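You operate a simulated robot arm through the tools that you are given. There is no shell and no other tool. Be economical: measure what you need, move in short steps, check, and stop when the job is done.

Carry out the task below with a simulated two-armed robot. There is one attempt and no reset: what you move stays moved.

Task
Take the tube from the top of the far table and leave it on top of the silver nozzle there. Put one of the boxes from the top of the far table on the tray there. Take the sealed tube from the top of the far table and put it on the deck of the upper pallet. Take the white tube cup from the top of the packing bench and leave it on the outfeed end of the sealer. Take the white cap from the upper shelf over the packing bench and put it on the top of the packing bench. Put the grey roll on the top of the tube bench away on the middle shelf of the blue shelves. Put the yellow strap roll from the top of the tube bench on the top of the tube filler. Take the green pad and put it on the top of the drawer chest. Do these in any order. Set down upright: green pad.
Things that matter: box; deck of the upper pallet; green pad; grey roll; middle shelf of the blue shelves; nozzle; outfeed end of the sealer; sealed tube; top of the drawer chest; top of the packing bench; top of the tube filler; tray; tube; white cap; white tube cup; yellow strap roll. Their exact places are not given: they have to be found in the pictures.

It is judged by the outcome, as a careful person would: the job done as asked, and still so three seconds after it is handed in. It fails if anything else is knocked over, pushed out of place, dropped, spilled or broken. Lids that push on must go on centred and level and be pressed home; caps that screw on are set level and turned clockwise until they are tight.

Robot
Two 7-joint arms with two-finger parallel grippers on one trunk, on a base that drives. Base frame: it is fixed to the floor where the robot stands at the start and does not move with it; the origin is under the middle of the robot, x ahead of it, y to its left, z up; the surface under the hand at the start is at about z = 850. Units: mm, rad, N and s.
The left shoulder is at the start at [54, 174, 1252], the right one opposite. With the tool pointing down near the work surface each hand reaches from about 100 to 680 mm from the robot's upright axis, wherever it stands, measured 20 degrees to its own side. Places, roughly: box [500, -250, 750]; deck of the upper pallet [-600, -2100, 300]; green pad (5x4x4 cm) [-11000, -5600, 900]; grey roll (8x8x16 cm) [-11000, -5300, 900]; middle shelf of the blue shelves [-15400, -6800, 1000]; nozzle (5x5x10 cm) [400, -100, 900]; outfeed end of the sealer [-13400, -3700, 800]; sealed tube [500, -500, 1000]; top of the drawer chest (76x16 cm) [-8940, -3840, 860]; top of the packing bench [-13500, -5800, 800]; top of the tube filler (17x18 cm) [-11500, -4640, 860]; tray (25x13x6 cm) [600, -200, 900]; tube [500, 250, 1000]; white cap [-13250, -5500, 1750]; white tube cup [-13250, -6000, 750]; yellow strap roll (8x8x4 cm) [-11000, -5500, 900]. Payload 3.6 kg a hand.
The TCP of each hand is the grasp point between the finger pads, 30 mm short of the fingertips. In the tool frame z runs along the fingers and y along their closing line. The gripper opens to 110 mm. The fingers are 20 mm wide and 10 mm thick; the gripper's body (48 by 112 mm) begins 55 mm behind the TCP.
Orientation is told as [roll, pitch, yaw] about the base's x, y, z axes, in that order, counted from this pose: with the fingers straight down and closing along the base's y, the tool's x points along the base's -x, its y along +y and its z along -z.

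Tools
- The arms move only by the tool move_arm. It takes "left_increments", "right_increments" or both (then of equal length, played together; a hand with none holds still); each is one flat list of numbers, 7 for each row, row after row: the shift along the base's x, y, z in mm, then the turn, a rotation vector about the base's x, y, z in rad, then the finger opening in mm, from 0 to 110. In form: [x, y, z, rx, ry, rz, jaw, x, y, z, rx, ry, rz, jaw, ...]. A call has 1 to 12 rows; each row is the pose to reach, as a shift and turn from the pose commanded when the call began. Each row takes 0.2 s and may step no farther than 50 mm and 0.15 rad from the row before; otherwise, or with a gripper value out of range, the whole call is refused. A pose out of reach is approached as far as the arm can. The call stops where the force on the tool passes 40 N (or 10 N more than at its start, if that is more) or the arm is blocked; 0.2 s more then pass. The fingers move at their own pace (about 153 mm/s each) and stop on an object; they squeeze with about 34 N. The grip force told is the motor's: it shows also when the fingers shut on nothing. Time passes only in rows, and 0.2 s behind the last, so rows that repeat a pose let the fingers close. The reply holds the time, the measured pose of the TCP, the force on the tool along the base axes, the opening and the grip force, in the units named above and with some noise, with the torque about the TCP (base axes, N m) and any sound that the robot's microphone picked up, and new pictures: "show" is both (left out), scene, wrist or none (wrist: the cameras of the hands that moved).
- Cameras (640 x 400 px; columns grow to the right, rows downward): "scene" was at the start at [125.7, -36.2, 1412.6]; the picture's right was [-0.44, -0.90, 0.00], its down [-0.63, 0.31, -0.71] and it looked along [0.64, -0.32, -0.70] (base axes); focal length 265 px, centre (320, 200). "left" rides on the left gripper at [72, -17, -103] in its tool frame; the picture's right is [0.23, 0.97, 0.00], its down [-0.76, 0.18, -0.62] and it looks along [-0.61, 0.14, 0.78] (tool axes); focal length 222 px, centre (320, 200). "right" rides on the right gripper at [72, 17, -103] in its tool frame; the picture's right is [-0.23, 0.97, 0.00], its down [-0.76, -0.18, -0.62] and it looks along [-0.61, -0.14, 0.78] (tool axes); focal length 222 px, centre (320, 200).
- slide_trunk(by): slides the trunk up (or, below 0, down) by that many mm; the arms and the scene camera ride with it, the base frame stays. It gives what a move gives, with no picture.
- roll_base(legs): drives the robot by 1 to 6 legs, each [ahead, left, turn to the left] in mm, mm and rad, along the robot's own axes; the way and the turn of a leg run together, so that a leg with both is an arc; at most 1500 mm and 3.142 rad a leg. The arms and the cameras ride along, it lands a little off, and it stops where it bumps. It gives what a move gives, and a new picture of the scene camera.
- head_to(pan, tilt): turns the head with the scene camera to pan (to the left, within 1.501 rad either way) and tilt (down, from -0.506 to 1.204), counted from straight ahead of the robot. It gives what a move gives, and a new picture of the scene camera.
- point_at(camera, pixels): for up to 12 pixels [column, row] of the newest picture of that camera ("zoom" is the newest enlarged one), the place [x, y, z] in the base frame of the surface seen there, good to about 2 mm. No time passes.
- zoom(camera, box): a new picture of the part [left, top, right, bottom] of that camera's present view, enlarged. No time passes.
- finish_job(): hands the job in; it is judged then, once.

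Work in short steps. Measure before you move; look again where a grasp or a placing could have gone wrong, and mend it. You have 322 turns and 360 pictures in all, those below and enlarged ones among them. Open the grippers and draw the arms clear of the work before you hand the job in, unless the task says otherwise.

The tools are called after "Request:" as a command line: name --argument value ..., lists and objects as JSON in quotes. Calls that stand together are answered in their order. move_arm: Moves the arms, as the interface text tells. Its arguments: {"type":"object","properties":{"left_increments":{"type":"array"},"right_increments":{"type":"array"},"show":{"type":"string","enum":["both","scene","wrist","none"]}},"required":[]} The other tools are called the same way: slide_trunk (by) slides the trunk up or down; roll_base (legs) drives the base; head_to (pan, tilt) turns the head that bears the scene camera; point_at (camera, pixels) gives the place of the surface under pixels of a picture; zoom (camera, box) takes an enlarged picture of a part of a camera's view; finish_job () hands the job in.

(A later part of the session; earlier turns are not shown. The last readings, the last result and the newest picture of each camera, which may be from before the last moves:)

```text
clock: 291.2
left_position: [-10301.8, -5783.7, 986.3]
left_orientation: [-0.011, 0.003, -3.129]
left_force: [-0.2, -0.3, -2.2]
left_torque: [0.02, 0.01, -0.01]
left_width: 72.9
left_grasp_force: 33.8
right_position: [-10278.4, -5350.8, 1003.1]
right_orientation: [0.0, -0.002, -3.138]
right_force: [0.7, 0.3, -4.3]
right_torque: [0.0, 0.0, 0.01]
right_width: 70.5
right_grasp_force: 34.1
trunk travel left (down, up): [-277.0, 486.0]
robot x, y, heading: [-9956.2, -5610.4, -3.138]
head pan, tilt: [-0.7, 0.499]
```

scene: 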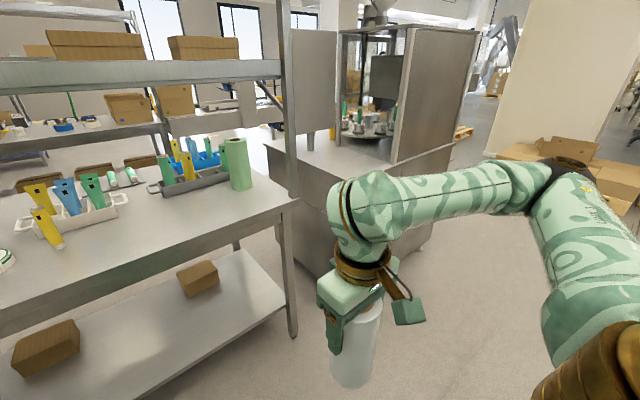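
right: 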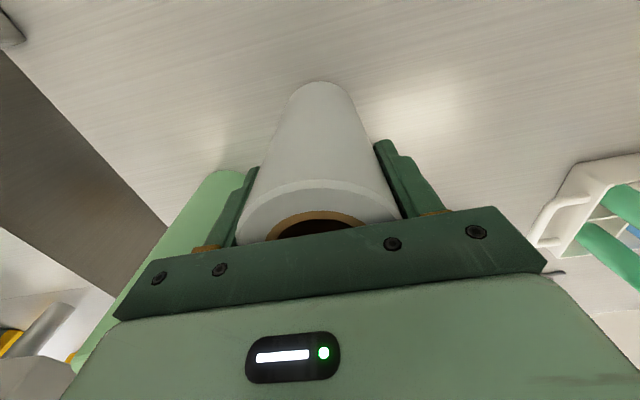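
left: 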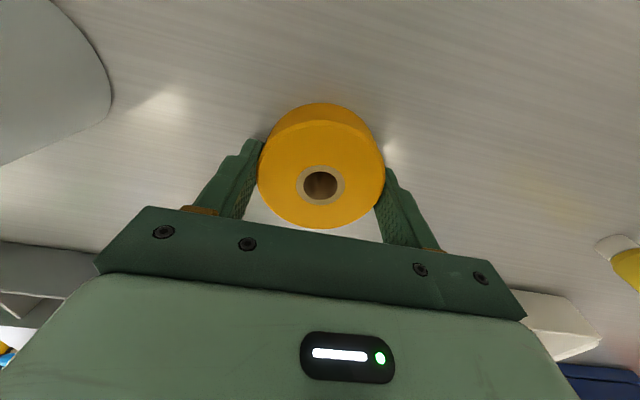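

Zoom on the filler top.

Request:
zoom --camera "scene" --box '[240, 20, 480, 240]'

Request:
point_at --camera "scene" --pixels '[[275, 145], [330, 185], [400, 160], [440, 145], [350, 150], [330, 130], [300, 140], [310, 80], [345, 160], [290, 150], [385, 130], [310, 30]]'

```text
1.82 times, centred on (360, 130) of scene
```

zoom: 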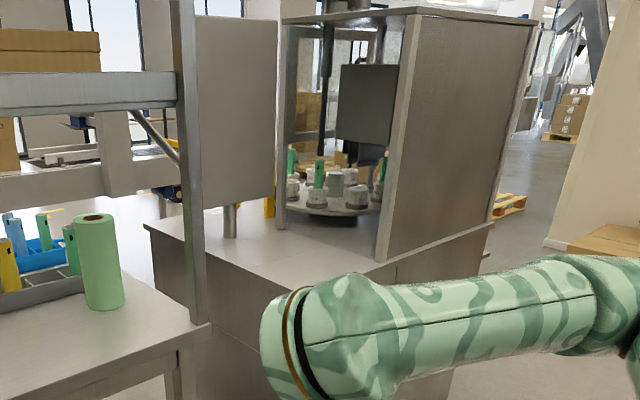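

```text
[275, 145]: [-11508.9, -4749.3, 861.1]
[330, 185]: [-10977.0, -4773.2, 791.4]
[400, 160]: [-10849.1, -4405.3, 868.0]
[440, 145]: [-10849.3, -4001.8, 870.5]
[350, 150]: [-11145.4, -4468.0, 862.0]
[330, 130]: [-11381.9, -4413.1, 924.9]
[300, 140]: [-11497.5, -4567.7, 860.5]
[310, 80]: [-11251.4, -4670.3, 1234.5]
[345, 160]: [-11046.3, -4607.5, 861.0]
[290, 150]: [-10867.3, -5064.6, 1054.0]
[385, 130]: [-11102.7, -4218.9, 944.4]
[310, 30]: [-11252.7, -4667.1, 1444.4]
```

Go to the west side via the north: turn right, drive to y≈−2700, turn left.

Request:
roll_base --legs '[[0, 0, -1.57], [1000, 0, 0], [1000, 0, 0], [950, 0, 0], [0, 0, 1.57]]'

Request:
head_to --pan 0.3 --tilt 0.35

```text
clock: 313.5
left_position: [-10327.5, -2812.5, 987.7]
left_orientation: [-0.01, 0.002, -3.124]
left_force: [-0.2, -0.6, -2.0]
left_torque: [0.0, 0.06, -0.01]
left_width: 72.4
left_grasp_force: 34.3
right_position: [-10307.5, -2381.7, 1003.0]
right_orientation: [0.0, -0.003, -3.135]
right_force: [0.3, -0.1, -4.8]
right_torque: [0.0, 0.0, -0.02]
right_width: 70.6
right_grasp_force: 34.1
trunk travel left (down, up): [-277.0, 486.0]
robot x, y, heading: [-9985.9, -2638.4, -3.13]
head pan, tilt: [-0.7, 0.499]
```

scene: 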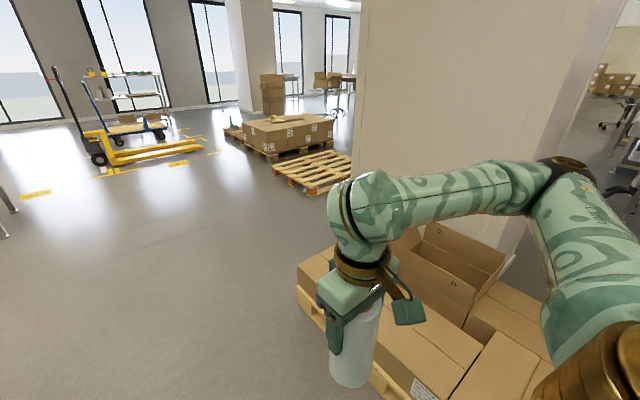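

```text
clock: 314.8
left_position: [-10327.1, -2812.3, 987.7]
left_orientation: [-0.007, 0.002, -3.122]
left_force: [-0.2, -0.2, -2.1]
left_torque: [0.0, -0.05, -0.02]
left_width: 72.5
left_grasp_force: 33.7
right_position: [-10306.4, -2380.4, 1002.7]
right_orientation: [0.0, -0.002, -3.134]
right_force: [0.0, -0.1, -4.0]
right_torque: [0.0, -0.01, 0.02]
right_width: 70.9
right_grasp_force: 34.4
trunk travel left (down, up): [-277.0, 486.0]
robot x, y, heading: [-9980.4, -2642.3, -3.126]
head pan, tilt: [0.3, 0.351]
```

scene: 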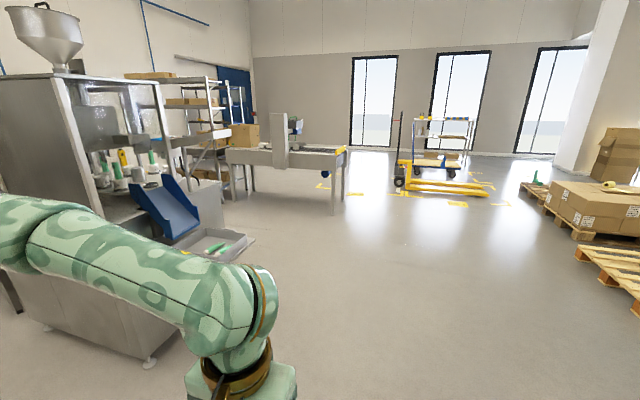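

Measure the filler's outfeed tray, sealer extents.

Request:
point_at --camera "scene" --pixels '[[250, 240], [205, 262], [150, 362], [335, 212], [343, 150], [230, 150], [280, 140], [247, 195], [345, 185], [398, 185], [300, 155], [325, 150]]'

Request:
zoom --camera "scene" --box '[130, 60, 370, 240]'

```text
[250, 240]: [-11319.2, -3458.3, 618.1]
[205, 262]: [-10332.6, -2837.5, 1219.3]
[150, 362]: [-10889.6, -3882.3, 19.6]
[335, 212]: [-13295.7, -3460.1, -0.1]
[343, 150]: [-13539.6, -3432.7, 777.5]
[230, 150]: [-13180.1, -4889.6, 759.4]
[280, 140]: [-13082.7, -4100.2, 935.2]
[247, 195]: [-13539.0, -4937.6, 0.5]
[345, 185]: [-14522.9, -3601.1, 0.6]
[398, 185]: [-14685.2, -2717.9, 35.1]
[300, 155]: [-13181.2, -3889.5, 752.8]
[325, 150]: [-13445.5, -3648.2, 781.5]
```

```text
2.22 times, centred on (250, 150) of scene
```

zoom: 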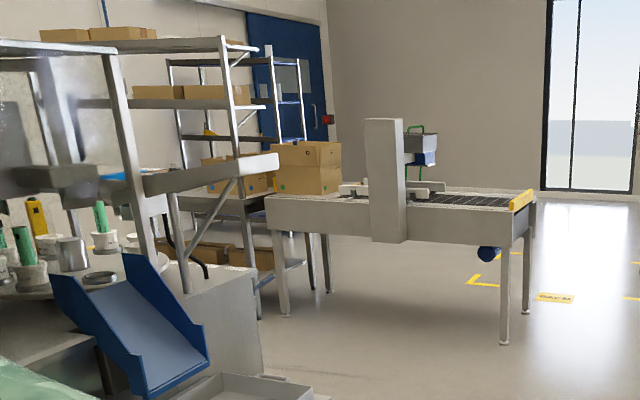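

West aisle is x −11600…−13180. Drive ahead 2400, turn left, advance, and look left at the filler.

Request:
roll_base --legs '[[1200, 0, 0], [1200, 0, 0], [0, 0, 1.56], [1200, 0, 0]]'

Request:
head_to --pan 0.6 --tilt 0.4

```text
clock: 336.2
left_position: [-12233.7, -4191.0, 985.2]
left_orientation: [-0.008, 0.002, -1.561]
left_force: [0.2, -1.2, -2.0]
left_torque: [0.03, 0.02, -0.02]
left_width: 72.3
left_grasp_force: 34.2
right_position: [-12666.1, -4168.0, 1003.1]
right_orientation: [0.002, -0.002, -1.57]
right_force: [-0.2, 0.4, -4.6]
right_torque: [0.05, 0.0, 0.02]
right_width: 70.2
right_grasp_force: 34.3
trunk travel left (down, up): [-277.0, 486.0]
robot x, y, heading: [-12404.3, -3844.1, -1.565]
head pan, tilt: [0.3, 0.351]
```

scene: 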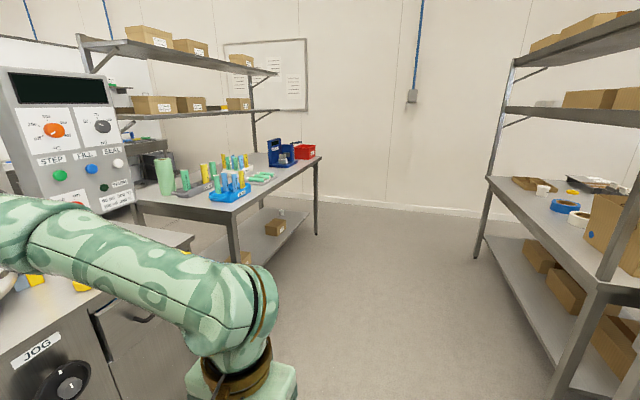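

```text
clock: 337.0
left_position: [-12234.8, -4190.9, 987.3]
left_orientation: [-0.007, 0.002, -1.56]
left_force: [0.1, -0.2, -1.6]
left_torque: [0.0, 0.02, -0.03]
left_width: 72.4
left_grasp_force: 33.4
right_position: [-12665.8, -4168.2, 1002.6]
right_orientation: [0.001, -0.003, -1.57]
right_force: [0.9, -0.9, -4.7]
right_torque: [0.03, 0.04, -0.03]
right_width: 70.3
right_grasp_force: 34.2
trunk travel left (down, up): [-277.0, 486.0]
robot x, y, heading: [-12403.7, -3847.7, -1.564]
head pan, tilt: [0.6, 0.4]
```

scene: 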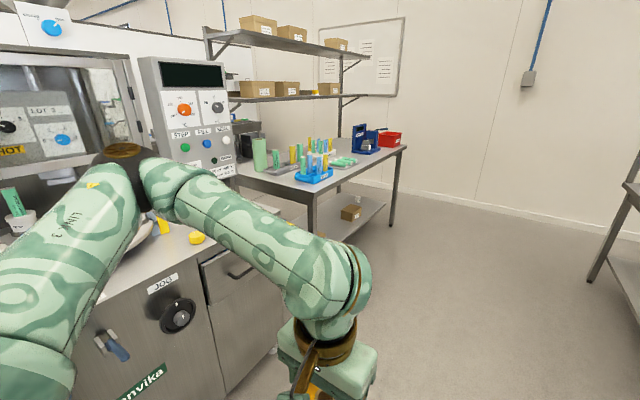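

Measure the filler's west deck.

Request:
point_at --camera "scene" --pixels '[[285, 205], [270, 200], [240, 245], [195, 238], [200, 265], [235, 185], [300, 225], [180, 230], [165, 225], [270, 213]]'

Request:
zoom --camera "scene" --box '[120, 140, 330, 290]'

```text
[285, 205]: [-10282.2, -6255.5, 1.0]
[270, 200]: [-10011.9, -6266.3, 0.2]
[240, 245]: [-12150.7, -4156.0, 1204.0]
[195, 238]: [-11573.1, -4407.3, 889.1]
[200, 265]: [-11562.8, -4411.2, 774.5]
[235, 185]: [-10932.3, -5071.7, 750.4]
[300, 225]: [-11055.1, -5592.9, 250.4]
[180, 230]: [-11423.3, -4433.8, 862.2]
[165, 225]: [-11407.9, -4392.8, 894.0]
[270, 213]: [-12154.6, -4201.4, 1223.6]
```

```text
2.67 times, centred on (225, 215) of scene
```

zoom: 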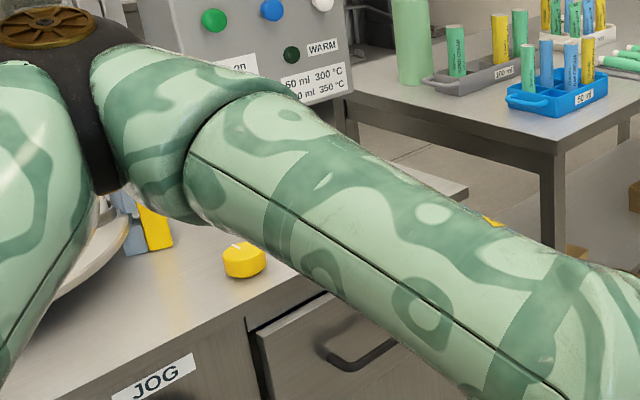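

Drive on and turn left to face the filler's west side.

Request:
roll_base --legs '[[960, 0, 0], [0, 0, 1.565]]'

Request:
head_to --pan 0.2 --tilt 0.55

```text
clock: 345.8
left_position: [-12053.0, -4635.1, 987.3]
left_orientation: [-0.008, 0.002, 0.011]
left_force: [-0.2, -0.5, -1.4]
left_torque: [0.01, 0.0, 0.0]
left_width: 72.4
left_grasp_force: 34.3
right_position: [-12075.2, -5067.5, 1003.2]
right_orientation: [0.001, -0.001, 0.002]
right_force: [-0.2, 0.0, -5.2]
right_torque: [0.02, 0.02, -0.02]
right_width: 70.4
right_grasp_force: 33.8
trunk travel left (down, up): [-277.0, 486.0]
robot x, y, heading: [-12395.7, -4802.0, 0.007]
head pan, tilt: [0.6, 0.4]
```

scene: 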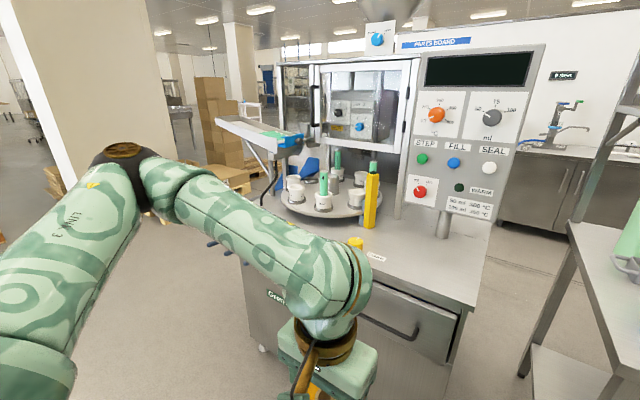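

```text
clock: 346.6
left_position: [-12051.3, -4634.9, 987.6]
left_orientation: [-0.006, 0.002, 0.012]
left_force: [-0.6, 0.2, -1.5]
left_torque: [0.01, 0.0, -0.02]
left_width: 72.1
left_grasp_force: 33.8
right_position: [-12075.1, -5067.4, 1002.2]
right_orientation: [0.001, -0.001, 0.002]
right_force: [0.6, 0.0, -4.5]
right_torque: [0.01, 0.0, 0.02]
right_width: 70.4
right_grasp_force: 34.4
trunk travel left (down, up): [-277.0, 486.0]
robot x, y, heading: [-12400.7, -4803.8, 0.002]
head pan, tilt: [0.201, 0.55]
```

scene: 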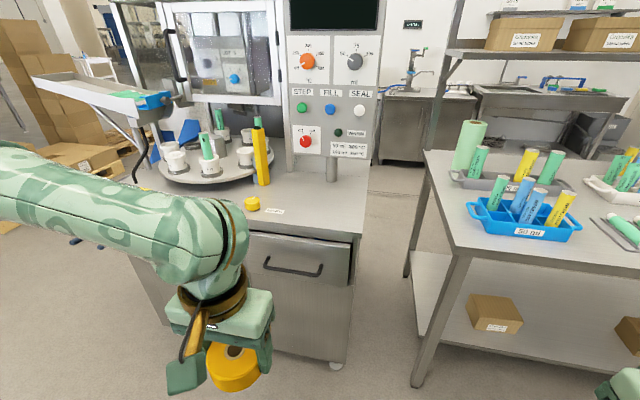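

The free deck area is at (320,205). Measure it.

Request:
point_at --camera "scene" --pixels '[[320, 205], [350, 232], [300, 222], [365, 175], [290, 185], [250, 203], [275, 211], [263, 183], [330, 175], [340, 155], [300, 150], [262, 135]]'

Request:
zoom --camera "scene" --box '[230, 100, 390, 250]'

```text
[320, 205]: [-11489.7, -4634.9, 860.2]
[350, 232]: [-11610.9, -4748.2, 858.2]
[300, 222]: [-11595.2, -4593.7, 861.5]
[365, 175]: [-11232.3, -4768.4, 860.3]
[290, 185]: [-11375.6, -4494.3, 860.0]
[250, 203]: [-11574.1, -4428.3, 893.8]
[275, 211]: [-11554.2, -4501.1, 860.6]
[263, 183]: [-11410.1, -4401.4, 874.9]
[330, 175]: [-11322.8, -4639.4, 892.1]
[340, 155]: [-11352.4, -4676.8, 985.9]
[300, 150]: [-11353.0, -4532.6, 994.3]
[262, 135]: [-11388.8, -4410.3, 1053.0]
```

```text
2.67 times, centred on (310, 175) of scene
```

zoom: 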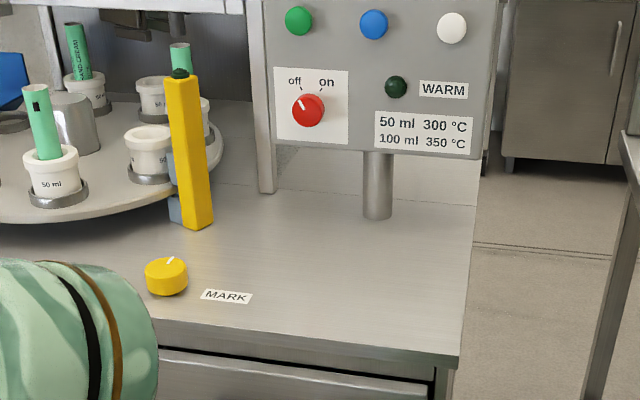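

Target (−11515,−4650). Advance 340 mm.

Request:
point_at --camera "scene" --pixels '[[50, 85], [130, 110], [160, 100]]'

Request:
roll_base --legs '[[340, 0, 0]]'

```text
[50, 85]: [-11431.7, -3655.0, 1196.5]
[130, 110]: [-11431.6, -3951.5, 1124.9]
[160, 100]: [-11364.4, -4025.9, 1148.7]
```

```text
clock: 348.9
left_position: [-11704.0, -4633.8, 986.1]
left_orientation: [-0.007, 0.002, 0.01]
left_force: [1.1, 0.3, -2.1]
left_torque: [0.0, 0.0, -0.01]
left_width: 72.1
left_grasp_force: 34.2
right_position: [-11729.2, -5066.2, 1002.0]
right_orientation: [0.001, 0.0, 0.003]
right_force: [-0.2, 0.3, -3.9]
right_torque: [0.01, -0.01, 0.0]
right_width: 70.8
right_grasp_force: 33.9
trunk travel left (down, up): [-277.0, 486.0]
robot x, y, heading: [-12052.9, -4803.8, 0.002]
head pan, tilt: [0.201, 0.55]
```

scene: 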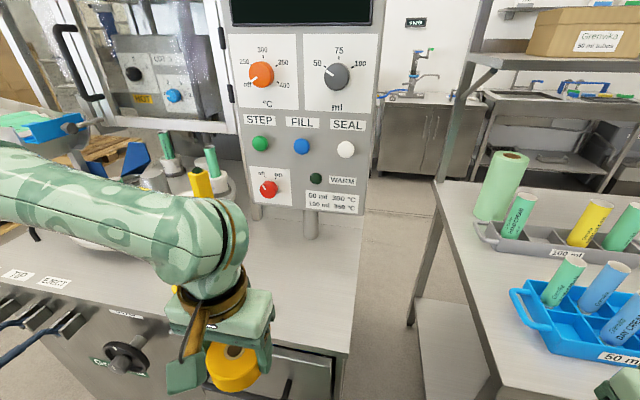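

Move the left hand to (−11515,−4650) and lower to ~897.

Request:
move_arm --left_increments '[40, -4, 0, 0, 0, 0, 40, 80, -8, 0, 0, 0, 0, 40, 120, -12, 0, 0, 0, 0, 40, 160, -16, 0, 0, 0, 0, 40, 189, -16, 0, 0, 0, 0, 40, 189, -16, -45, 0, 0, 0, 40, 189, -16, -75, 0, 0, 0, 40, 189, -16, -86, 0, 0, 0, 40, 189, -16, -89, 0, 0, 0, 40, 189, -16, -89, 0, 0, 0, 40]' --show "both"

```text
clock: 351.1
left_position: [-11517.0, -4649.2, 898.2]
left_orientation: [-0.008, 0.003, 0.011]
left_force: [0.0, 0.9, -2.2]
left_torque: [0.0, -0.01, 0.02]
left_width: 72.3
left_grasp_force: 34.2
right_position: [-11730.3, -5064.8, 1003.2]
right_orientation: [0.0, -0.003, 0.004]
right_force: [0.0, 0.4, -3.7]
right_torque: [0.02, 0.0, 0.03]
right_width: 70.8
right_grasp_force: 34.0
trunk travel left (down, up): [-277.0, 486.0]
robot x, y, heading: [-12052.5, -4801.4, 0.003]
head pan, tilt: [0.201, 0.55]
```

scene: 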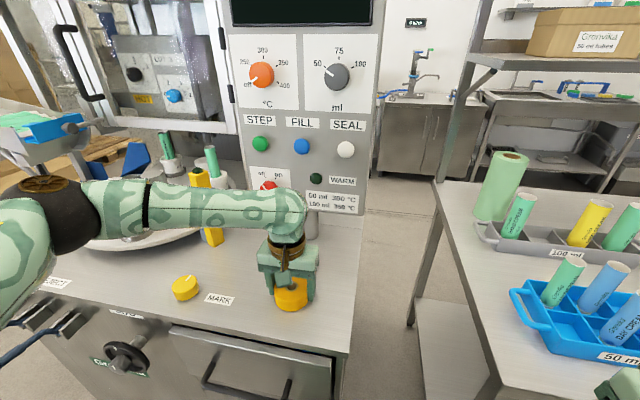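
left: 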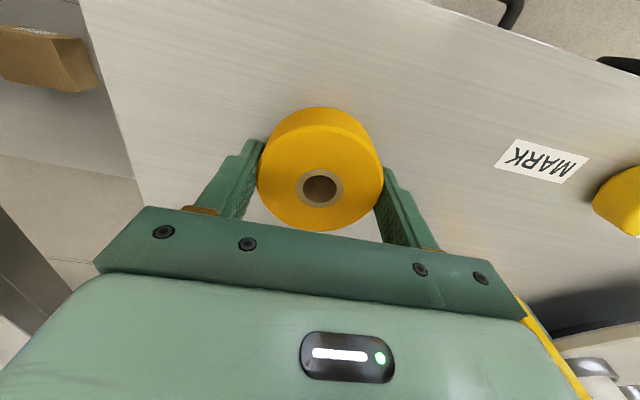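

Lower in small steps to contact.

Request:
move_arm --left_increments '[0, 0, -2, 0, 0, 0, 40, 0, 0, -3, 0, 0, 0, 40, 0, 0, -4, 0, 0, 0, 40, 0, 0, -5, 0, 0, 0, 40, 0, 0, -5, 0, 0, 0, 40]' --show "none"

```text
clock: 352.3
left_position: [-11517.1, -4651.0, 895.4]
left_orientation: [-0.008, -0.002, 0.011]
left_force: [-4.0, 1.6, 17.7]
left_torque: [0.77, 0.24, 0.07]
left_width: 72.4
left_grasp_force: 34.1
right_position: [-11730.5, -5065.8, 1003.6]
right_orientation: [0.001, -0.004, 0.001]
right_force: [-0.4, -0.6, -4.5]
right_torque: [0.0, 0.05, -0.01]
right_width: 70.3
right_grasp_force: 33.9
trunk travel left (down, up): [-277.0, 486.0]
robot x, y, heading: [-12052.5, -4801.3, 0.003]
head pan, tilt: [0.201, 0.55]
```

Contact. Relax 1.5 mm, open, lift and retract.

Request:
move_arm --left_increments '[0, 0, 1.5, 0, 0, 0, 40, 0, 0, 1.5, 0, 0, 0, 85, 0, 0, 1.5, 0, 0, 0, 105, 0, 0, 2, 0, 0, 0, 105, 0, 0, 35, 0, 0, 0, 105, 0, 0, 80, 0, 0, 0, 105, -45, 0, 95, 0, 0, 0, 105, -90, 0, 95, 0, 0, 0, 105, -135, 0, 95, 0, 0, 0, 105, -180, 0, 95, 0, 0, 0, 105]' --show "scene"

```text
clock: 354.5
left_position: [-11695.2, -4651.8, 987.8]
left_orientation: [-0.009, 0.001, 0.012]
left_force: [0.3, -1.6, -0.4]
left_torque: [-0.01, -0.01, 0.01]
left_width: 105.4
left_grasp_force: 0.1
right_position: [-11729.8, -5065.7, 1001.8]
right_orientation: [0.001, -0.003, 0.001]
right_force: [-0.4, -0.5, -5.2]
right_torque: [-0.03, -0.02, -0.01]
right_width: 70.5
right_grasp_force: 34.3
trunk travel left (down, up): [-277.0, 486.0]
robot x, y, heading: [-12053.6, -4801.0, 0.003]
head pan, tilt: [0.201, 0.55]
```

scene: 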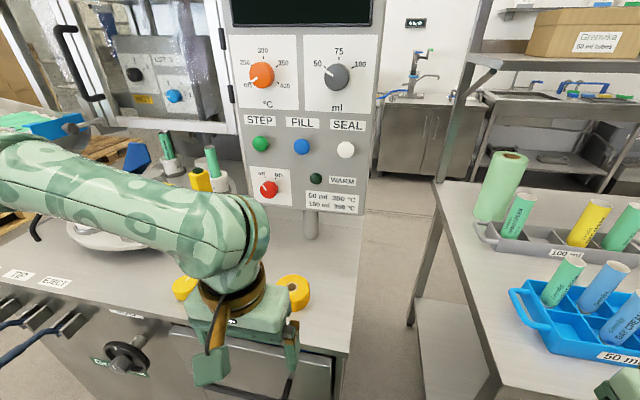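

Strap placed. Back off, turn to face −y then −x and look around.

Request:
roll_base --legs '[[-350, 0, 0], [0, 0, -1.57], [0, 0, -1.0]]'

Request:
head_to --pan 0.0 --tilt 0.35

```text
clock: 363.1
left_position: [-12614.9, -5127.3, 988.6]
left_orientation: [-0.006, 0.002, -2.542]
left_force: [0.0, -0.5, -0.2]
left_torque: [0.0, -0.03, 0.0]
left_width: 105.1
left_grasp_force: 0.1
right_position: [-12816.6, -4763.2, 1002.5]
right_orientation: [-0.002, -0.002, -2.552]
right_force: [0.1, 0.1, -4.6]
right_torque: [-0.02, -0.03, 0.0]
right_width: 70.6
right_grasp_force: 34.1
trunk travel left (down, up): [-277.0, 486.0]
robot x, y, heading: [-12399.9, -4805.2, -2.549]
head pan, tilt: [0.201, 0.55]
```

scene: 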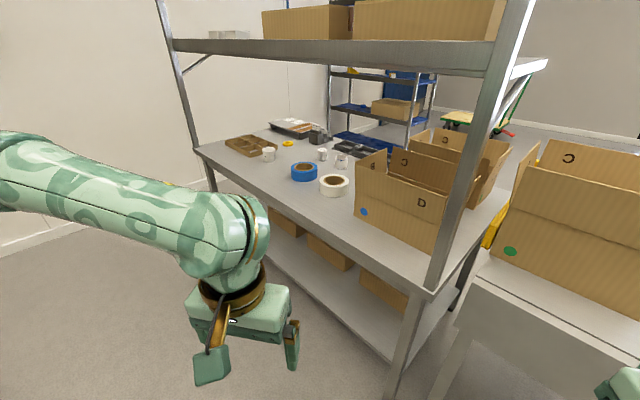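

```text
clock: 363.8
left_position: [-12614.8, -5127.7, 990.0]
left_orientation: [-0.008, 0.0, -2.545]
left_force: [-0.1, -1.2, 0.3]
left_torque: [-0.01, -0.04, 0.0]
left_width: 105.1
left_grasp_force: 0.1
right_position: [-12816.4, -4763.9, 1003.2]
right_orientation: [0.0, -0.002, -2.549]
right_force: [0.8, -0.2, -4.2]
right_torque: [0.01, -0.05, 0.01]
right_width: 70.4
right_grasp_force: 33.7
trunk travel left (down, up): [-277.0, 486.0]
robot x, y, heading: [-12402.5, -4802.7, -2.548]
head pan, tilt: [0.0, 0.351]
```

scene: 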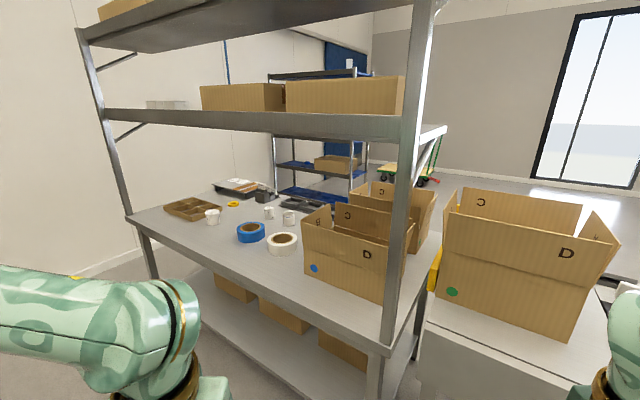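

Zoom in on the bench top.

Request:
zoom --camera "scene" --box '[150, 170, 320, 270]'

Request:
point_at --camera "scene" --pixels '[[213, 216], [268, 212], [288, 218], [128, 217], [385, 350], [120, 118], [390, 140], [250, 232], [282, 243], [300, 195], [320, 165], [310, 130]]'

```text
3.76 times, centred on (235, 220) of scene
```

zoom: 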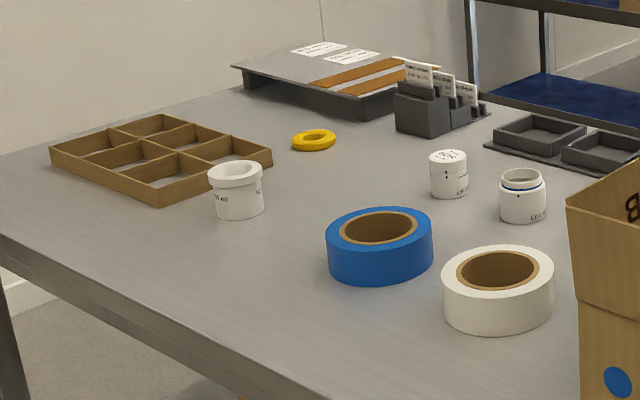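

```text
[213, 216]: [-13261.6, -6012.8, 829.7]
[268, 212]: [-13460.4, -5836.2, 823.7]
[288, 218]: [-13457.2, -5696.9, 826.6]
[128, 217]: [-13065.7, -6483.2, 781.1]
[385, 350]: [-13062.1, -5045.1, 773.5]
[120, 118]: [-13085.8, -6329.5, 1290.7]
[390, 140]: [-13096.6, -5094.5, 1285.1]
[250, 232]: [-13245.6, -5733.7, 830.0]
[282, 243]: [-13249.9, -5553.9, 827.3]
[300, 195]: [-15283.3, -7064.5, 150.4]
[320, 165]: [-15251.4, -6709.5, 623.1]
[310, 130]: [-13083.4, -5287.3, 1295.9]
```

Tube cup is at (−13262,−6013). Drive to face the bench at about (−12720,−5840).

Request:
roll_base --legs '[[0, 0, 0.977], [1040, 0, 0], [0, 0, -1.57], [250, 0, 0]]'

Request:
head_to --pan 0.1 --tilt 0.6

```text
clock: 376.8
left_position: [-13008.6, -6009.7, 988.1]
left_orientation: [-0.006, 0.005, -3.111]
left_force: [0.4, 0.4, -0.4]
left_torque: [0.01, 0.0, 0.0]
left_width: 105.1
left_grasp_force: 0.0
right_position: [-12982.7, -5596.4, 1001.5]
right_orientation: [-0.001, 0.001, -3.119]
right_force: [0.0, 0.6, -4.6]
right_torque: [0.0, -0.04, -0.01]
right_width: 70.5
right_grasp_force: 33.9
trunk travel left (down, up): [-277.0, 486.0]
robot x, y, heading: [-12655.1, -5850.4, -3.118]
head pan, tilt: [0.0, 0.351]
```

scene: 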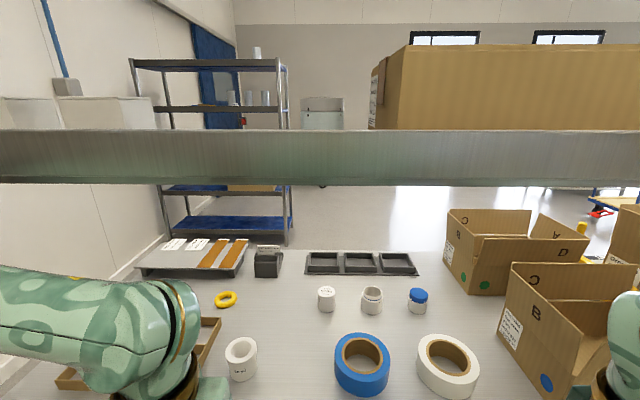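

```text
clock: 377.6
left_position: [-13008.9, -6010.9, 988.3]
left_orientation: [-0.007, 0.0, -3.108]
left_force: [0.1, 0.2, -0.5]
left_torque: [0.0, 0.0, -0.02]
left_width: 105.2
left_grasp_force: 0.1
right_position: [-12982.9, -5596.3, 1002.9]
right_orientation: [0.0, -0.003, -3.118]
right_force: [-0.2, -1.2, -4.1]
right_torque: [-0.01, -0.02, 0.02]
right_width: 70.6
right_grasp_force: 33.9
trunk travel left (down, up): [-277.0, 486.0]
robot x, y, heading: [-12661.9, -5850.0, -3.115]
head pan, tilt: [0.099, 0.6]
```

scene: 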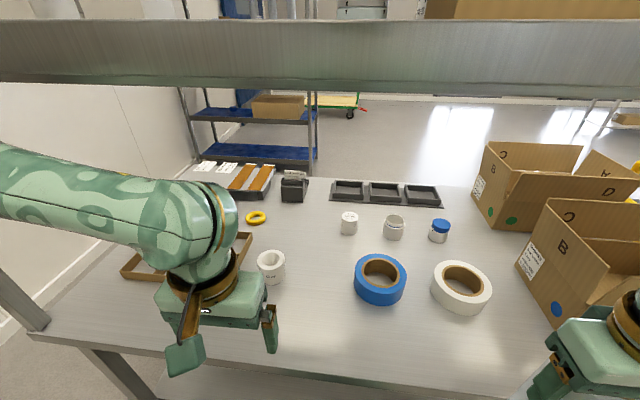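

Measure the cup and shelf underside.

Request:
zoom --camera "scene" --box '[240, 230, 310, 300]'

Request:
point_at --camera "zoom" --pixels '[[190, 230], [375, 230], [280, 180], [285, 285], [285, 330], [400, 390], [160, 320], [285, 300], [250, 215]]'

Request:
point_at --camera "scene" --pixels '[[300, 85], [300, 60], [300, 25], [320, 320]]'

```text
5.71 times, centred on (275, 265) of scene
```

zoom: 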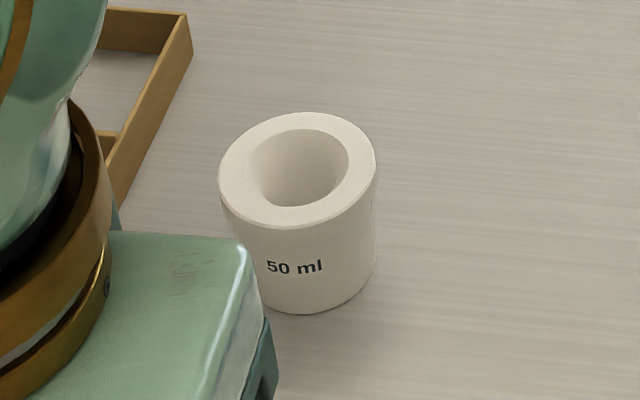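

```text
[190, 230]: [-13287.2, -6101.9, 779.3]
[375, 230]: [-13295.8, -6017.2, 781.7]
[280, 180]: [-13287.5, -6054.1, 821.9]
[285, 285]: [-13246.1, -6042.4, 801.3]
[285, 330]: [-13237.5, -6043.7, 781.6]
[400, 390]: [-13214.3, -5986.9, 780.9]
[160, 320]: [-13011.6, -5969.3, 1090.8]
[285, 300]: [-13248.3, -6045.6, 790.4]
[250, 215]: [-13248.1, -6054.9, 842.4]
```

```text
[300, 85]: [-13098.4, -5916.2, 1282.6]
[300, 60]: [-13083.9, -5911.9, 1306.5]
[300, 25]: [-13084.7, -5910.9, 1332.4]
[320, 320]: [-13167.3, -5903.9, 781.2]
```

Cup centre ≈(−13273,−6043), top 845, bench 781. Move left hand over it at z≈925.

Request:
move_arm --left_increments '[-20, 0, -35, 0, 0, 0, 105, -60, -5, -60, 0, 0, 0, 105, -105, -10, -62, 0, 0, 0, 105, -150, -18, -62, 0, 0, 0, 105, -195, -25, -62, 0, 0, 0, 105, -235, -33, -62, 0, 0, 0, 105, -260, -33, -62, 0, 0, 0, 105, -260, -33, -62, 0, 0, 0, 105]' --show "both"

```text
clock: 379.4
left_position: [-13267.9, -6042.8, 926.0]
left_orientation: [-0.009, 0.003, -3.112]
left_force: [0.0, -0.3, -0.6]
left_torque: [-0.01, -0.01, -0.04]
left_width: 105.0
left_grasp_force: 0.2
right_position: [-12982.1, -5596.1, 1003.1]
right_orientation: [0.001, -0.002, -3.118]
right_force: [-0.4, 0.3, -4.3]
right_torque: [-0.03, 0.0, 0.03]
right_width: 70.6
right_grasp_force: 33.9
trunk travel left (down, up): [-277.0, 486.0]
robot x, y, heading: [-12653.7, -5850.5, -3.113]
head pan, tilt: [0.099, 0.6]
```

scene: 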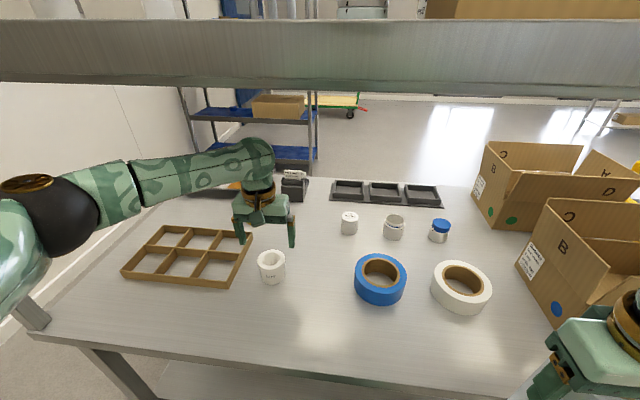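
left: 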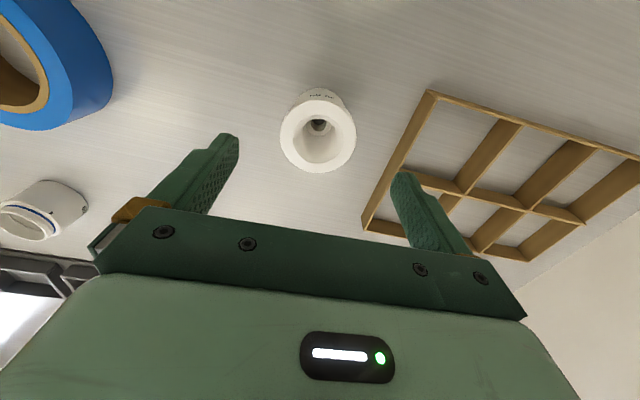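

Request:
point_at --camera "left" --pixels '[[284, 135], [353, 135], [318, 106], [318, 170], [365, 215], [390, 165], [430, 92], [395, 240], [318, 96]]'

```text
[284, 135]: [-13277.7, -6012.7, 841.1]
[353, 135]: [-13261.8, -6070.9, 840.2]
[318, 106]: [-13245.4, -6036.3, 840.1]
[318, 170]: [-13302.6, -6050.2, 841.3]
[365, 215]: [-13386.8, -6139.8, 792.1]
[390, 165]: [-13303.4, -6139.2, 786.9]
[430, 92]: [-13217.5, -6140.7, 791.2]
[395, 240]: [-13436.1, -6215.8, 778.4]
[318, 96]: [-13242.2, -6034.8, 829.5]
```

Cup centre (−13270,−6042). Descend to z≈822 and grip.

Request:
move_arm --left_increments '[-2, 1, -45, 0, 0, 0, 90, -2, 1, -85, 0, 0, 0, 90, -2, 1, -104, 0, 0, 0, 90, -2, 1, -104, 0, 0, 0, 60, -2, 1, -104, 0, 0, 0, 30, -2, 1, -104, 0, 0, 0, 30]' --show "wrist"

```text
clock: 380.8
left_position: [-13271.6, -6042.8, 820.6]
left_orientation: [-0.007, 0.001, -3.11]
left_force: [0.0, 0.0, 0.4]
left_torque: [0.01, 0.0, -0.01]
left_width: 67.0
left_grasp_force: 34.0
right_position: [-12983.4, -5595.6, 1001.7]
right_orientation: [0.0, -0.002, -3.119]
right_force: [0.6, 0.1, -3.5]
right_torque: [0.0, -0.03, -0.03]
right_width: 70.4
right_grasp_force: 34.5
trunk travel left (down, up): [-277.0, 486.0]
robot x, y, heading: [-12657.8, -5852.0, -3.115]
head pan, tilt: [0.099, 0.6]
```

left: 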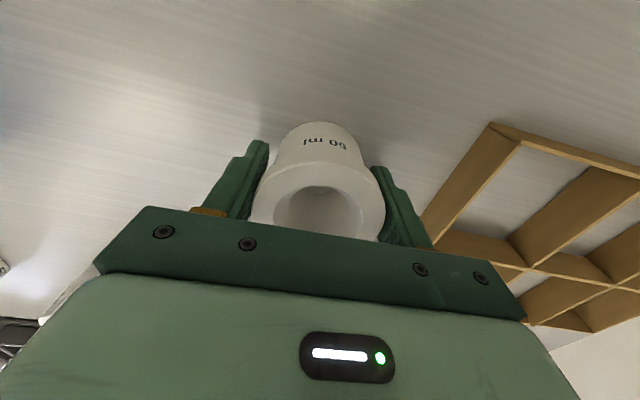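

Gripped. Lift and retract out from under the shelf.

Request:
move_arm --left_increments '[0, 0, 40, 0, 0, 0, 30, 0, 0, 85, 0, 0, 0, 30, 10, 0, 120, 0, 0, 0, 30, 50, 5, 130, 0, 0, 0, 30, 95, 10, 140, 0, 0, 0, 30, 140, 15, 150, 0, 0, 0, 30, 185, 20, 160, 0, 0, 0, 30, 230, 25, 165, 0, 0, 0, 30, 260, 30, 165, 0, 0, 0, 30]' --show "none"

Request:
roll_base --legs '[[-300, 0, 0], [0, 0, -1.59], [1100, 0, 0], [1000, 0, 0]]'

Request:
head_to --pan 0.7 --tilt 0.4

```text
clock: 382.8
left_position: [-13010.3, -6011.2, 988.8]
left_orientation: [-0.008, 0.003, -3.11]
left_force: [0.0, -0.6, -1.7]
left_torque: [0.03, 0.03, 0.02]
left_width: 67.1
left_grasp_force: 34.3
right_position: [-12982.2, -5596.0, 1002.2]
right_orientation: [0.001, -0.002, -3.12]
right_force: [0.8, 0.7, -4.3]
right_torque: [0.02, -0.02, 0.02]
right_width: 70.4
right_grasp_force: 34.0
trunk travel left (down, up): [-277.0, 486.0]
robot x, y, heading: [-12655.9, -5853.9, -3.118]
head pan, tilt: [0.099, 0.6]
```

```text
clock: 398.8
left_position: [-12475.5, -3378.0, 989.6]
left_orientation: [-0.008, 0.004, 1.562]
left_force: [0.5, 0.1, -1.2]
left_torque: [0.0, -0.01, -0.01]
left_width: 66.9
left_grasp_force: 34.8
right_position: [-12060.9, -3423.4, 1003.6]
right_orientation: [-0.001, -0.001, 1.553]
right_force: [-1.4, 0.2, -4.2]
right_torque: [-0.01, -0.03, 0.01]
right_width: 70.4
right_grasp_force: 33.6
trunk travel left (down, up): [-277.0, 486.0]
robot x, y, heading: [-12332.0, -3739.3, 1.556]
head pan, tilt: [0.099, 0.6]
```

scene: 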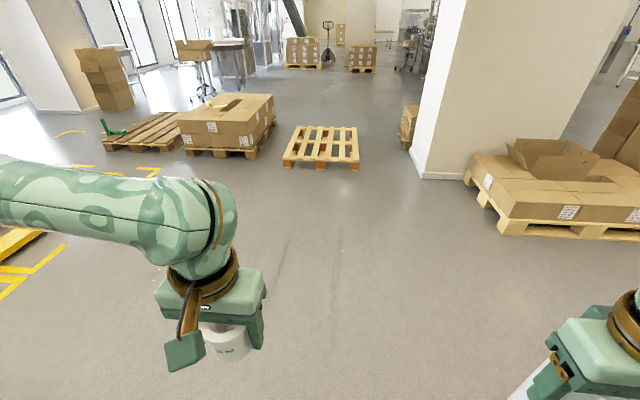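

```text
clock: 399.8
left_position: [-12476.3, -3378.0, 988.7]
left_orientation: [-0.006, 0.001, 1.561]
left_force: [-1.2, -0.1, -2.1]
left_torque: [0.02, 0.01, -0.02]
left_width: 66.8
left_grasp_force: 34.1
right_position: [-12060.4, -3424.1, 1002.9]
right_orientation: [0.0, -0.001, 1.554]
right_force: [0.2, 0.0, -4.3]
right_torque: [-0.02, 0.0, -0.01]
right_width: 70.7
right_grasp_force: 34.0
trunk travel left (down, up): [-277.0, 486.0]
robot x, y, heading: [-12327.8, -3740.5, 1.554]
head pan, tilt: [0.7, 0.4]
```

scene: 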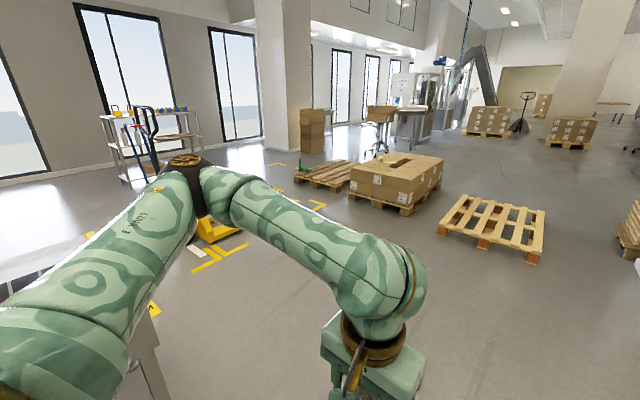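

Drive 260 more and turn left to face the sealer outfeed.

Request:
roll_base --legs '[[260, 0, 0], [0, 0, 1.585]]'

Request:
head_to --pan 0.15 --tilt 0.5

```text
clock: 405.5
left_position: [-12683.9, -3635.8, 988.3]
left_orientation: [-0.008, 0.0, -3.125]
left_force: [-0.4, -1.0, -1.2]
left_torque: [-0.02, 0.0, 0.02]
left_width: 66.5
left_grasp_force: 34.3
right_position: [-12651.5, -3219.9, 1002.4]
right_orientation: [-0.001, -0.003, -3.131]
right_force: [0.2, -0.3, -3.4]
right_torque: [-0.02, -0.03, 0.0]
right_width: 70.4
right_grasp_force: 33.4
trunk travel left (down, up): [-277.0, 486.0]
robot x, y, heading: [-12329.5, -3481.7, -3.13]
head pan, tilt: [0.7, 0.4]
```

scene: 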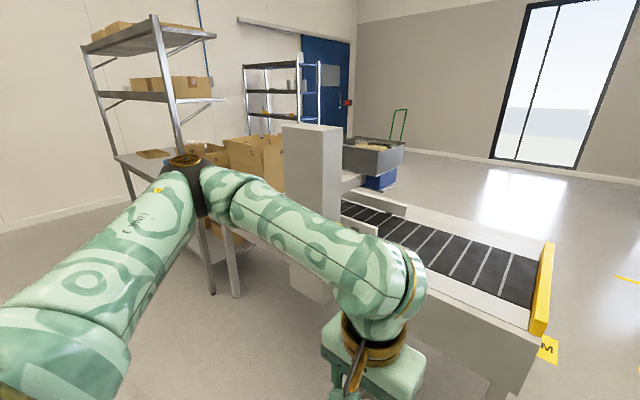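

```text
clock: 406.5
left_position: [-12683.8, -3635.6, 987.9]
left_orientation: [-0.008, 0.001, -3.124]
left_force: [-0.2, 0.3, -2.4]
left_torque: [-0.03, -0.01, -0.01]
left_width: 66.8
left_grasp_force: 33.8
right_position: [-12650.8, -3219.2, 1002.5]
right_orientation: [-0.001, -0.001, -3.133]
right_force: [-0.3, 0.0, -4.3]
right_torque: [0.01, -0.02, 0.01]
right_width: 70.7
right_grasp_force: 33.9
trunk travel left (down, up): [-277.0, 486.0]
robot x, y, heading: [-12323.8, -3480.4, -3.129]
head pan, tilt: [0.15, 0.499]
```

scene: 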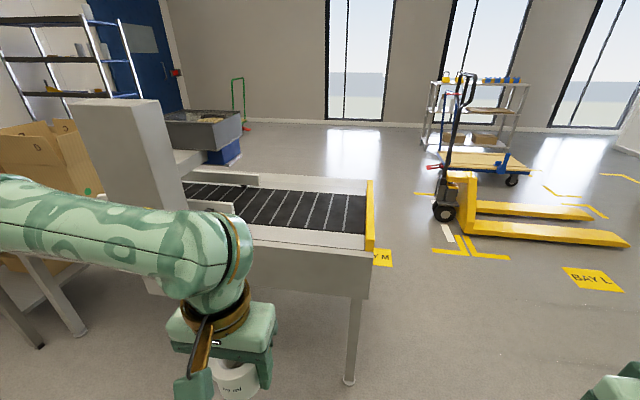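

Measure the outfeed bed.

Request:
point_at --camera "scene" --pixels '[[300, 210], [310, 205], [340, 215], [350, 210], [330, 238], [340, 185], [370, 215], [250, 205], [270, 230], [300, 255], [180, 150], [320, 205]]'

Request:
zoom --camera "scene" --box '[180, 150, 400, 290]'

```text
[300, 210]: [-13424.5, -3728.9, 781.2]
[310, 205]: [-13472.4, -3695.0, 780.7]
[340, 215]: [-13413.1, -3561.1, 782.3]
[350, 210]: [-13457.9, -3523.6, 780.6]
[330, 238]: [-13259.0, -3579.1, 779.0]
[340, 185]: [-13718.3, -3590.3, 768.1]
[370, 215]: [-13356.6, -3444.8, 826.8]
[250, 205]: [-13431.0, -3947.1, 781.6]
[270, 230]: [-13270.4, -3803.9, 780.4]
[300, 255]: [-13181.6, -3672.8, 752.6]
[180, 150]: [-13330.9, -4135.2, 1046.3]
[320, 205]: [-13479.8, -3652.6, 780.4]
```

```text
2.86 times, centred on (290, 220) of scene
```

zoom: 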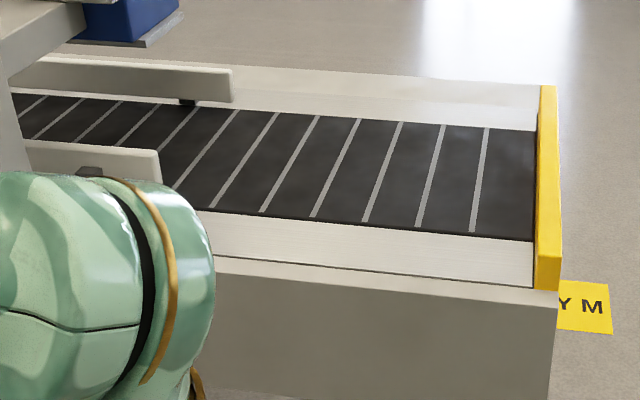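

Belt top z≈781 centred x≈−13415; stop at y −3445. Advance 525 mm, then set the cup at (−13415,−3660).

Request:
roll_base --legs '[[525, 0, -0.01]]'

Request:
head_to --pan 0.2 --tilt 0.8

```text
clock: 409.6
left_position: [-13210.9, -3631.4, 989.7]
left_orientation: [-0.007, 0.005, -3.139]
left_force: [0.4, -0.1, -1.7]
left_torque: [0.02, 0.0, -0.01]
left_width: 66.4
left_grasp_force: 34.5
right_position: [-13170.0, -3215.4, 1002.0]
right_orientation: [-0.001, 0.0, 3.137]
right_force: [-1.3, -0.1, -4.0]
right_torque: [0.0, -0.04, -0.02]
right_width: 70.4
right_grasp_force: 34.1
trunk travel left (down, up): [-277.0, 486.0]
robot x, y, heading: [-12852.1, -3481.5, 3.138]
head pan, tilt: [0.15, 0.499]
```

scene: 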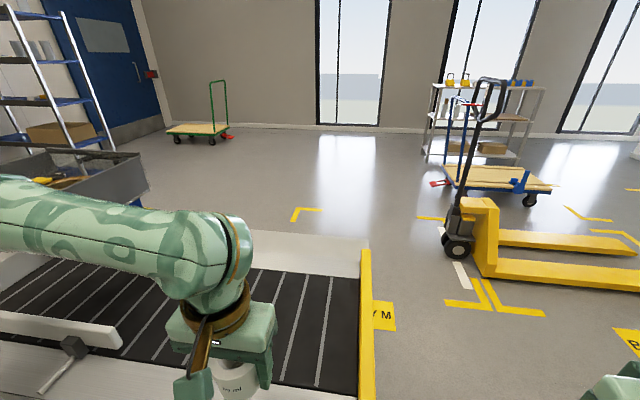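

```text
clock: 410.4
left_position: [-13211.1, -3631.1, 989.0]
left_orientation: [-0.008, 0.003, -3.139]
left_force: [0.3, 1.0, -1.6]
left_torque: [0.01, -0.03, -0.02]
left_width: 66.5
left_grasp_force: 34.0
right_position: [-13169.9, -3214.4, 1002.0]
right_orientation: [0.001, 0.0, 3.135]
right_force: [0.1, 0.0, -4.1]
right_torque: [-0.01, -0.03, 0.02]
right_width: 70.7
right_grasp_force: 33.7
trunk travel left (down, up): [-277.0, 486.0]
robot x, y, heading: [-12846.8, -3483.9, 3.135]
head pan, tilt: [0.201, 0.799]
```

scene: 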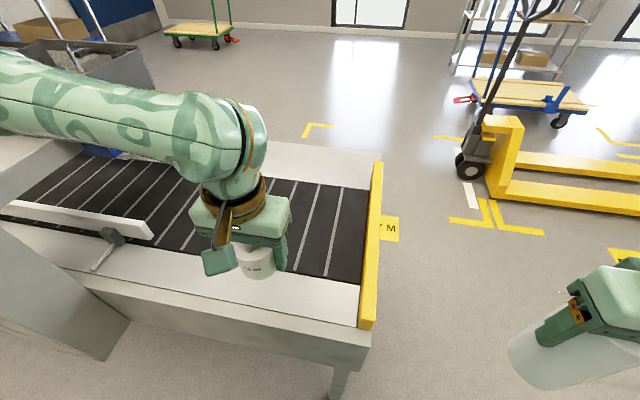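

Move the left hand over the belt centre and lower to z≈826.

Request:
move_arm --left_increments '[-45, -4, 0, 0, 0, 0, 30, -90, -8, 0, 0, 0, 0, 30, -135, -12, 0, 0, 0, 0, 30, -180, -15, 0, 0, 0, 0, 30, -204, -15, -20, 0, 0, 0, 30, -204, -15, -65, 0, 0, 0, 30, -204, -15, -110, 0, 0, 0, 30, -204, -15, -145, 0, 0, 0, 30, -204, -15, -162, 0, 0, 0, 30, -204, -15, -162, 0, 0, 0, 30]' --show "both"

```text
clock: 412.6
left_position: [-13414.6, -3645.5, 827.7]
left_orientation: [-0.007, 0.001, -3.142]
left_force: [-0.8, 0.3, -1.8]
left_torque: [-0.01, 0.04, -0.03]
left_width: 66.1
left_grasp_force: 34.0
right_position: [-13169.2, -3215.7, 1002.4]
right_orientation: [0.0, -0.001, 3.135]
right_force: [0.0, -0.1, -4.2]
right_torque: [0.01, -0.03, 0.0]
right_width: 70.8
right_grasp_force: 33.9
trunk travel left (down, up): [-277.0, 486.0]
robot x, y, heading: [-12853.1, -3478.9, 3.142]
head pan, tilt: [0.201, 0.799]
```

scene: 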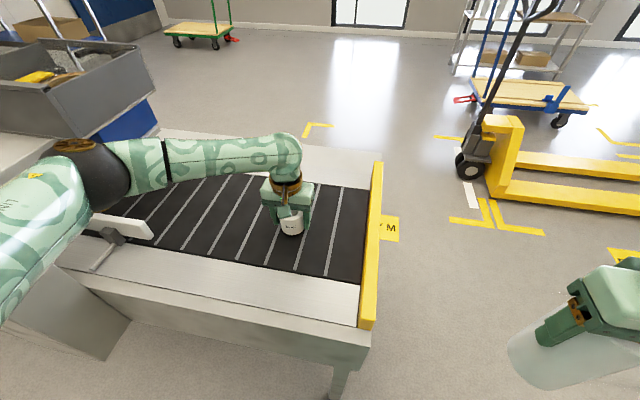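
left: 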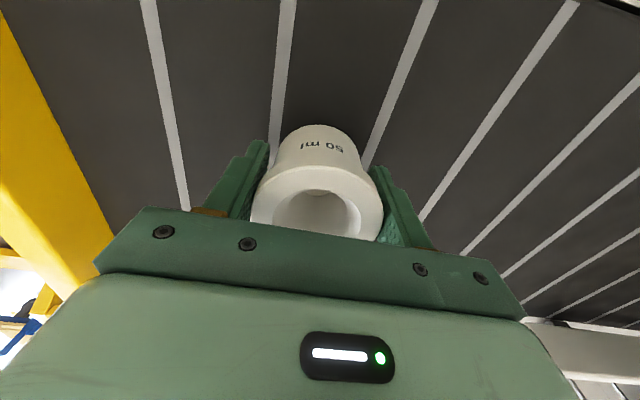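

Lower gently to contact (~821).

Request:
move_arm --left_increments '[0, 0, -4, 0, 0, 0, 30, 0, 0, -6, 0, 0, 0, 30, 0, 0, -7, 0, 0, 0, 30, 0, 0, -8, 0, 0, 0, 30, 0, 0, -8, 0, 0, 0, 30]' --show "none"

```text
clock: 413.8
left_position: [-13414.1, -3645.1, 819.1]
left_orientation: [-0.007, 0.002, -3.14]
left_force: [-0.6, 0.0, 0.5]
left_torque: [-0.07, 0.04, -0.02]
left_width: 66.6
left_grasp_force: 33.6
right_position: [-13169.5, -3216.3, 1002.7]
right_orientation: [0.001, 0.001, 3.135]
right_force: [-0.2, 0.2, -4.9]
right_torque: [-0.01, 0.0, 0.02]
right_width: 70.3
right_grasp_force: 33.7
trunk travel left (down, up): [-277.0, 486.0]
robot x, y, heading: [-12850.4, -3480.1, 3.135]
head pan, tilt: [0.201, 0.799]
```

Request:
move_arm --left_increments '[0, 0, -1, 0, 0, 0, 30, 0, 0, -2, 0, 0, 0, 30, 0, 0, -2, 0, 0, 0, 30]' --show "none"

```text
clock: 414.6
left_position: [-13413.6, -3646.4, 819.2]
left_orientation: [-0.007, -0.002, -3.139]
left_force: [0.1, -4.7, 21.7]
left_torque: [-0.67, -0.31, -0.09]
left_width: 66.1
left_grasp_force: 34.5
right_position: [-13168.7, -3217.0, 1003.9]
right_orientation: [0.0, -0.003, 3.135]
right_force: [0.0, -0.1, -4.7]
right_torque: [0.01, -0.05, 0.0]
right_width: 70.5
right_grasp_force: 33.9
trunk travel left (down, up): [-277.0, 486.0]
robot x, y, heading: [-12849.2, -3479.8, 3.14]
head pan, tilt: [0.201, 0.799]
```

Contact. Relax, open, lift, retract.

Request:
move_arm --left_increments '[0, 0, 1.5, 0, 0, 0, 30, 0, 0, 1.5, 0, 0, 0, 80, 0, 0, 1.5, 0, 0, 0, 100, 0, 0, 2, 0, 0, 0, 100, 0, 0, 40, 0, 0, 0, 100, 0, 0, 85, 0, 0, 0, 100, 0, 0, 130, 0, 0, 0, 100, 30, 0, 160, 0, 0, 0, 100, 75, 5, 170, 0, 0, 0, 100, 120, 10, 170, 0, 0, 0, 100, 165, 15, 170, 0, 0, 0, 100, 204, 15, 170, 0, 0, 0, 100]' --show "scene"

```text
clock: 417.2
left_position: [-13208.4, -3631.7, 986.8]
left_orientation: [-0.006, 0.002, -3.14]
left_force: [0.1, -0.5, -0.1]
left_torque: [0.01, -0.01, -0.01]
left_width: 99.9
left_grasp_force: 0.1
right_position: [-13169.2, -3216.8, 1002.5]
right_orientation: [0.0, -0.003, 3.134]
right_force: [0.1, 0.8, -4.2]
right_torque: [0.01, -0.01, 0.01]
right_width: 70.5
right_grasp_force: 34.2
trunk travel left (down, up): [-277.0, 486.0]
robot x, y, heading: [-12851.6, -3482.6, 3.133]
head pan, tilt: [0.201, 0.799]
```

scene: 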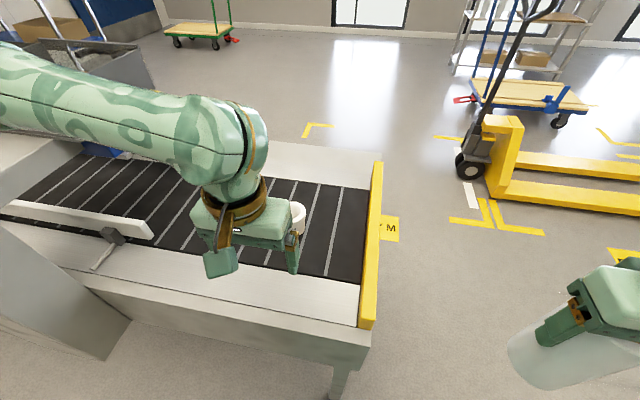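

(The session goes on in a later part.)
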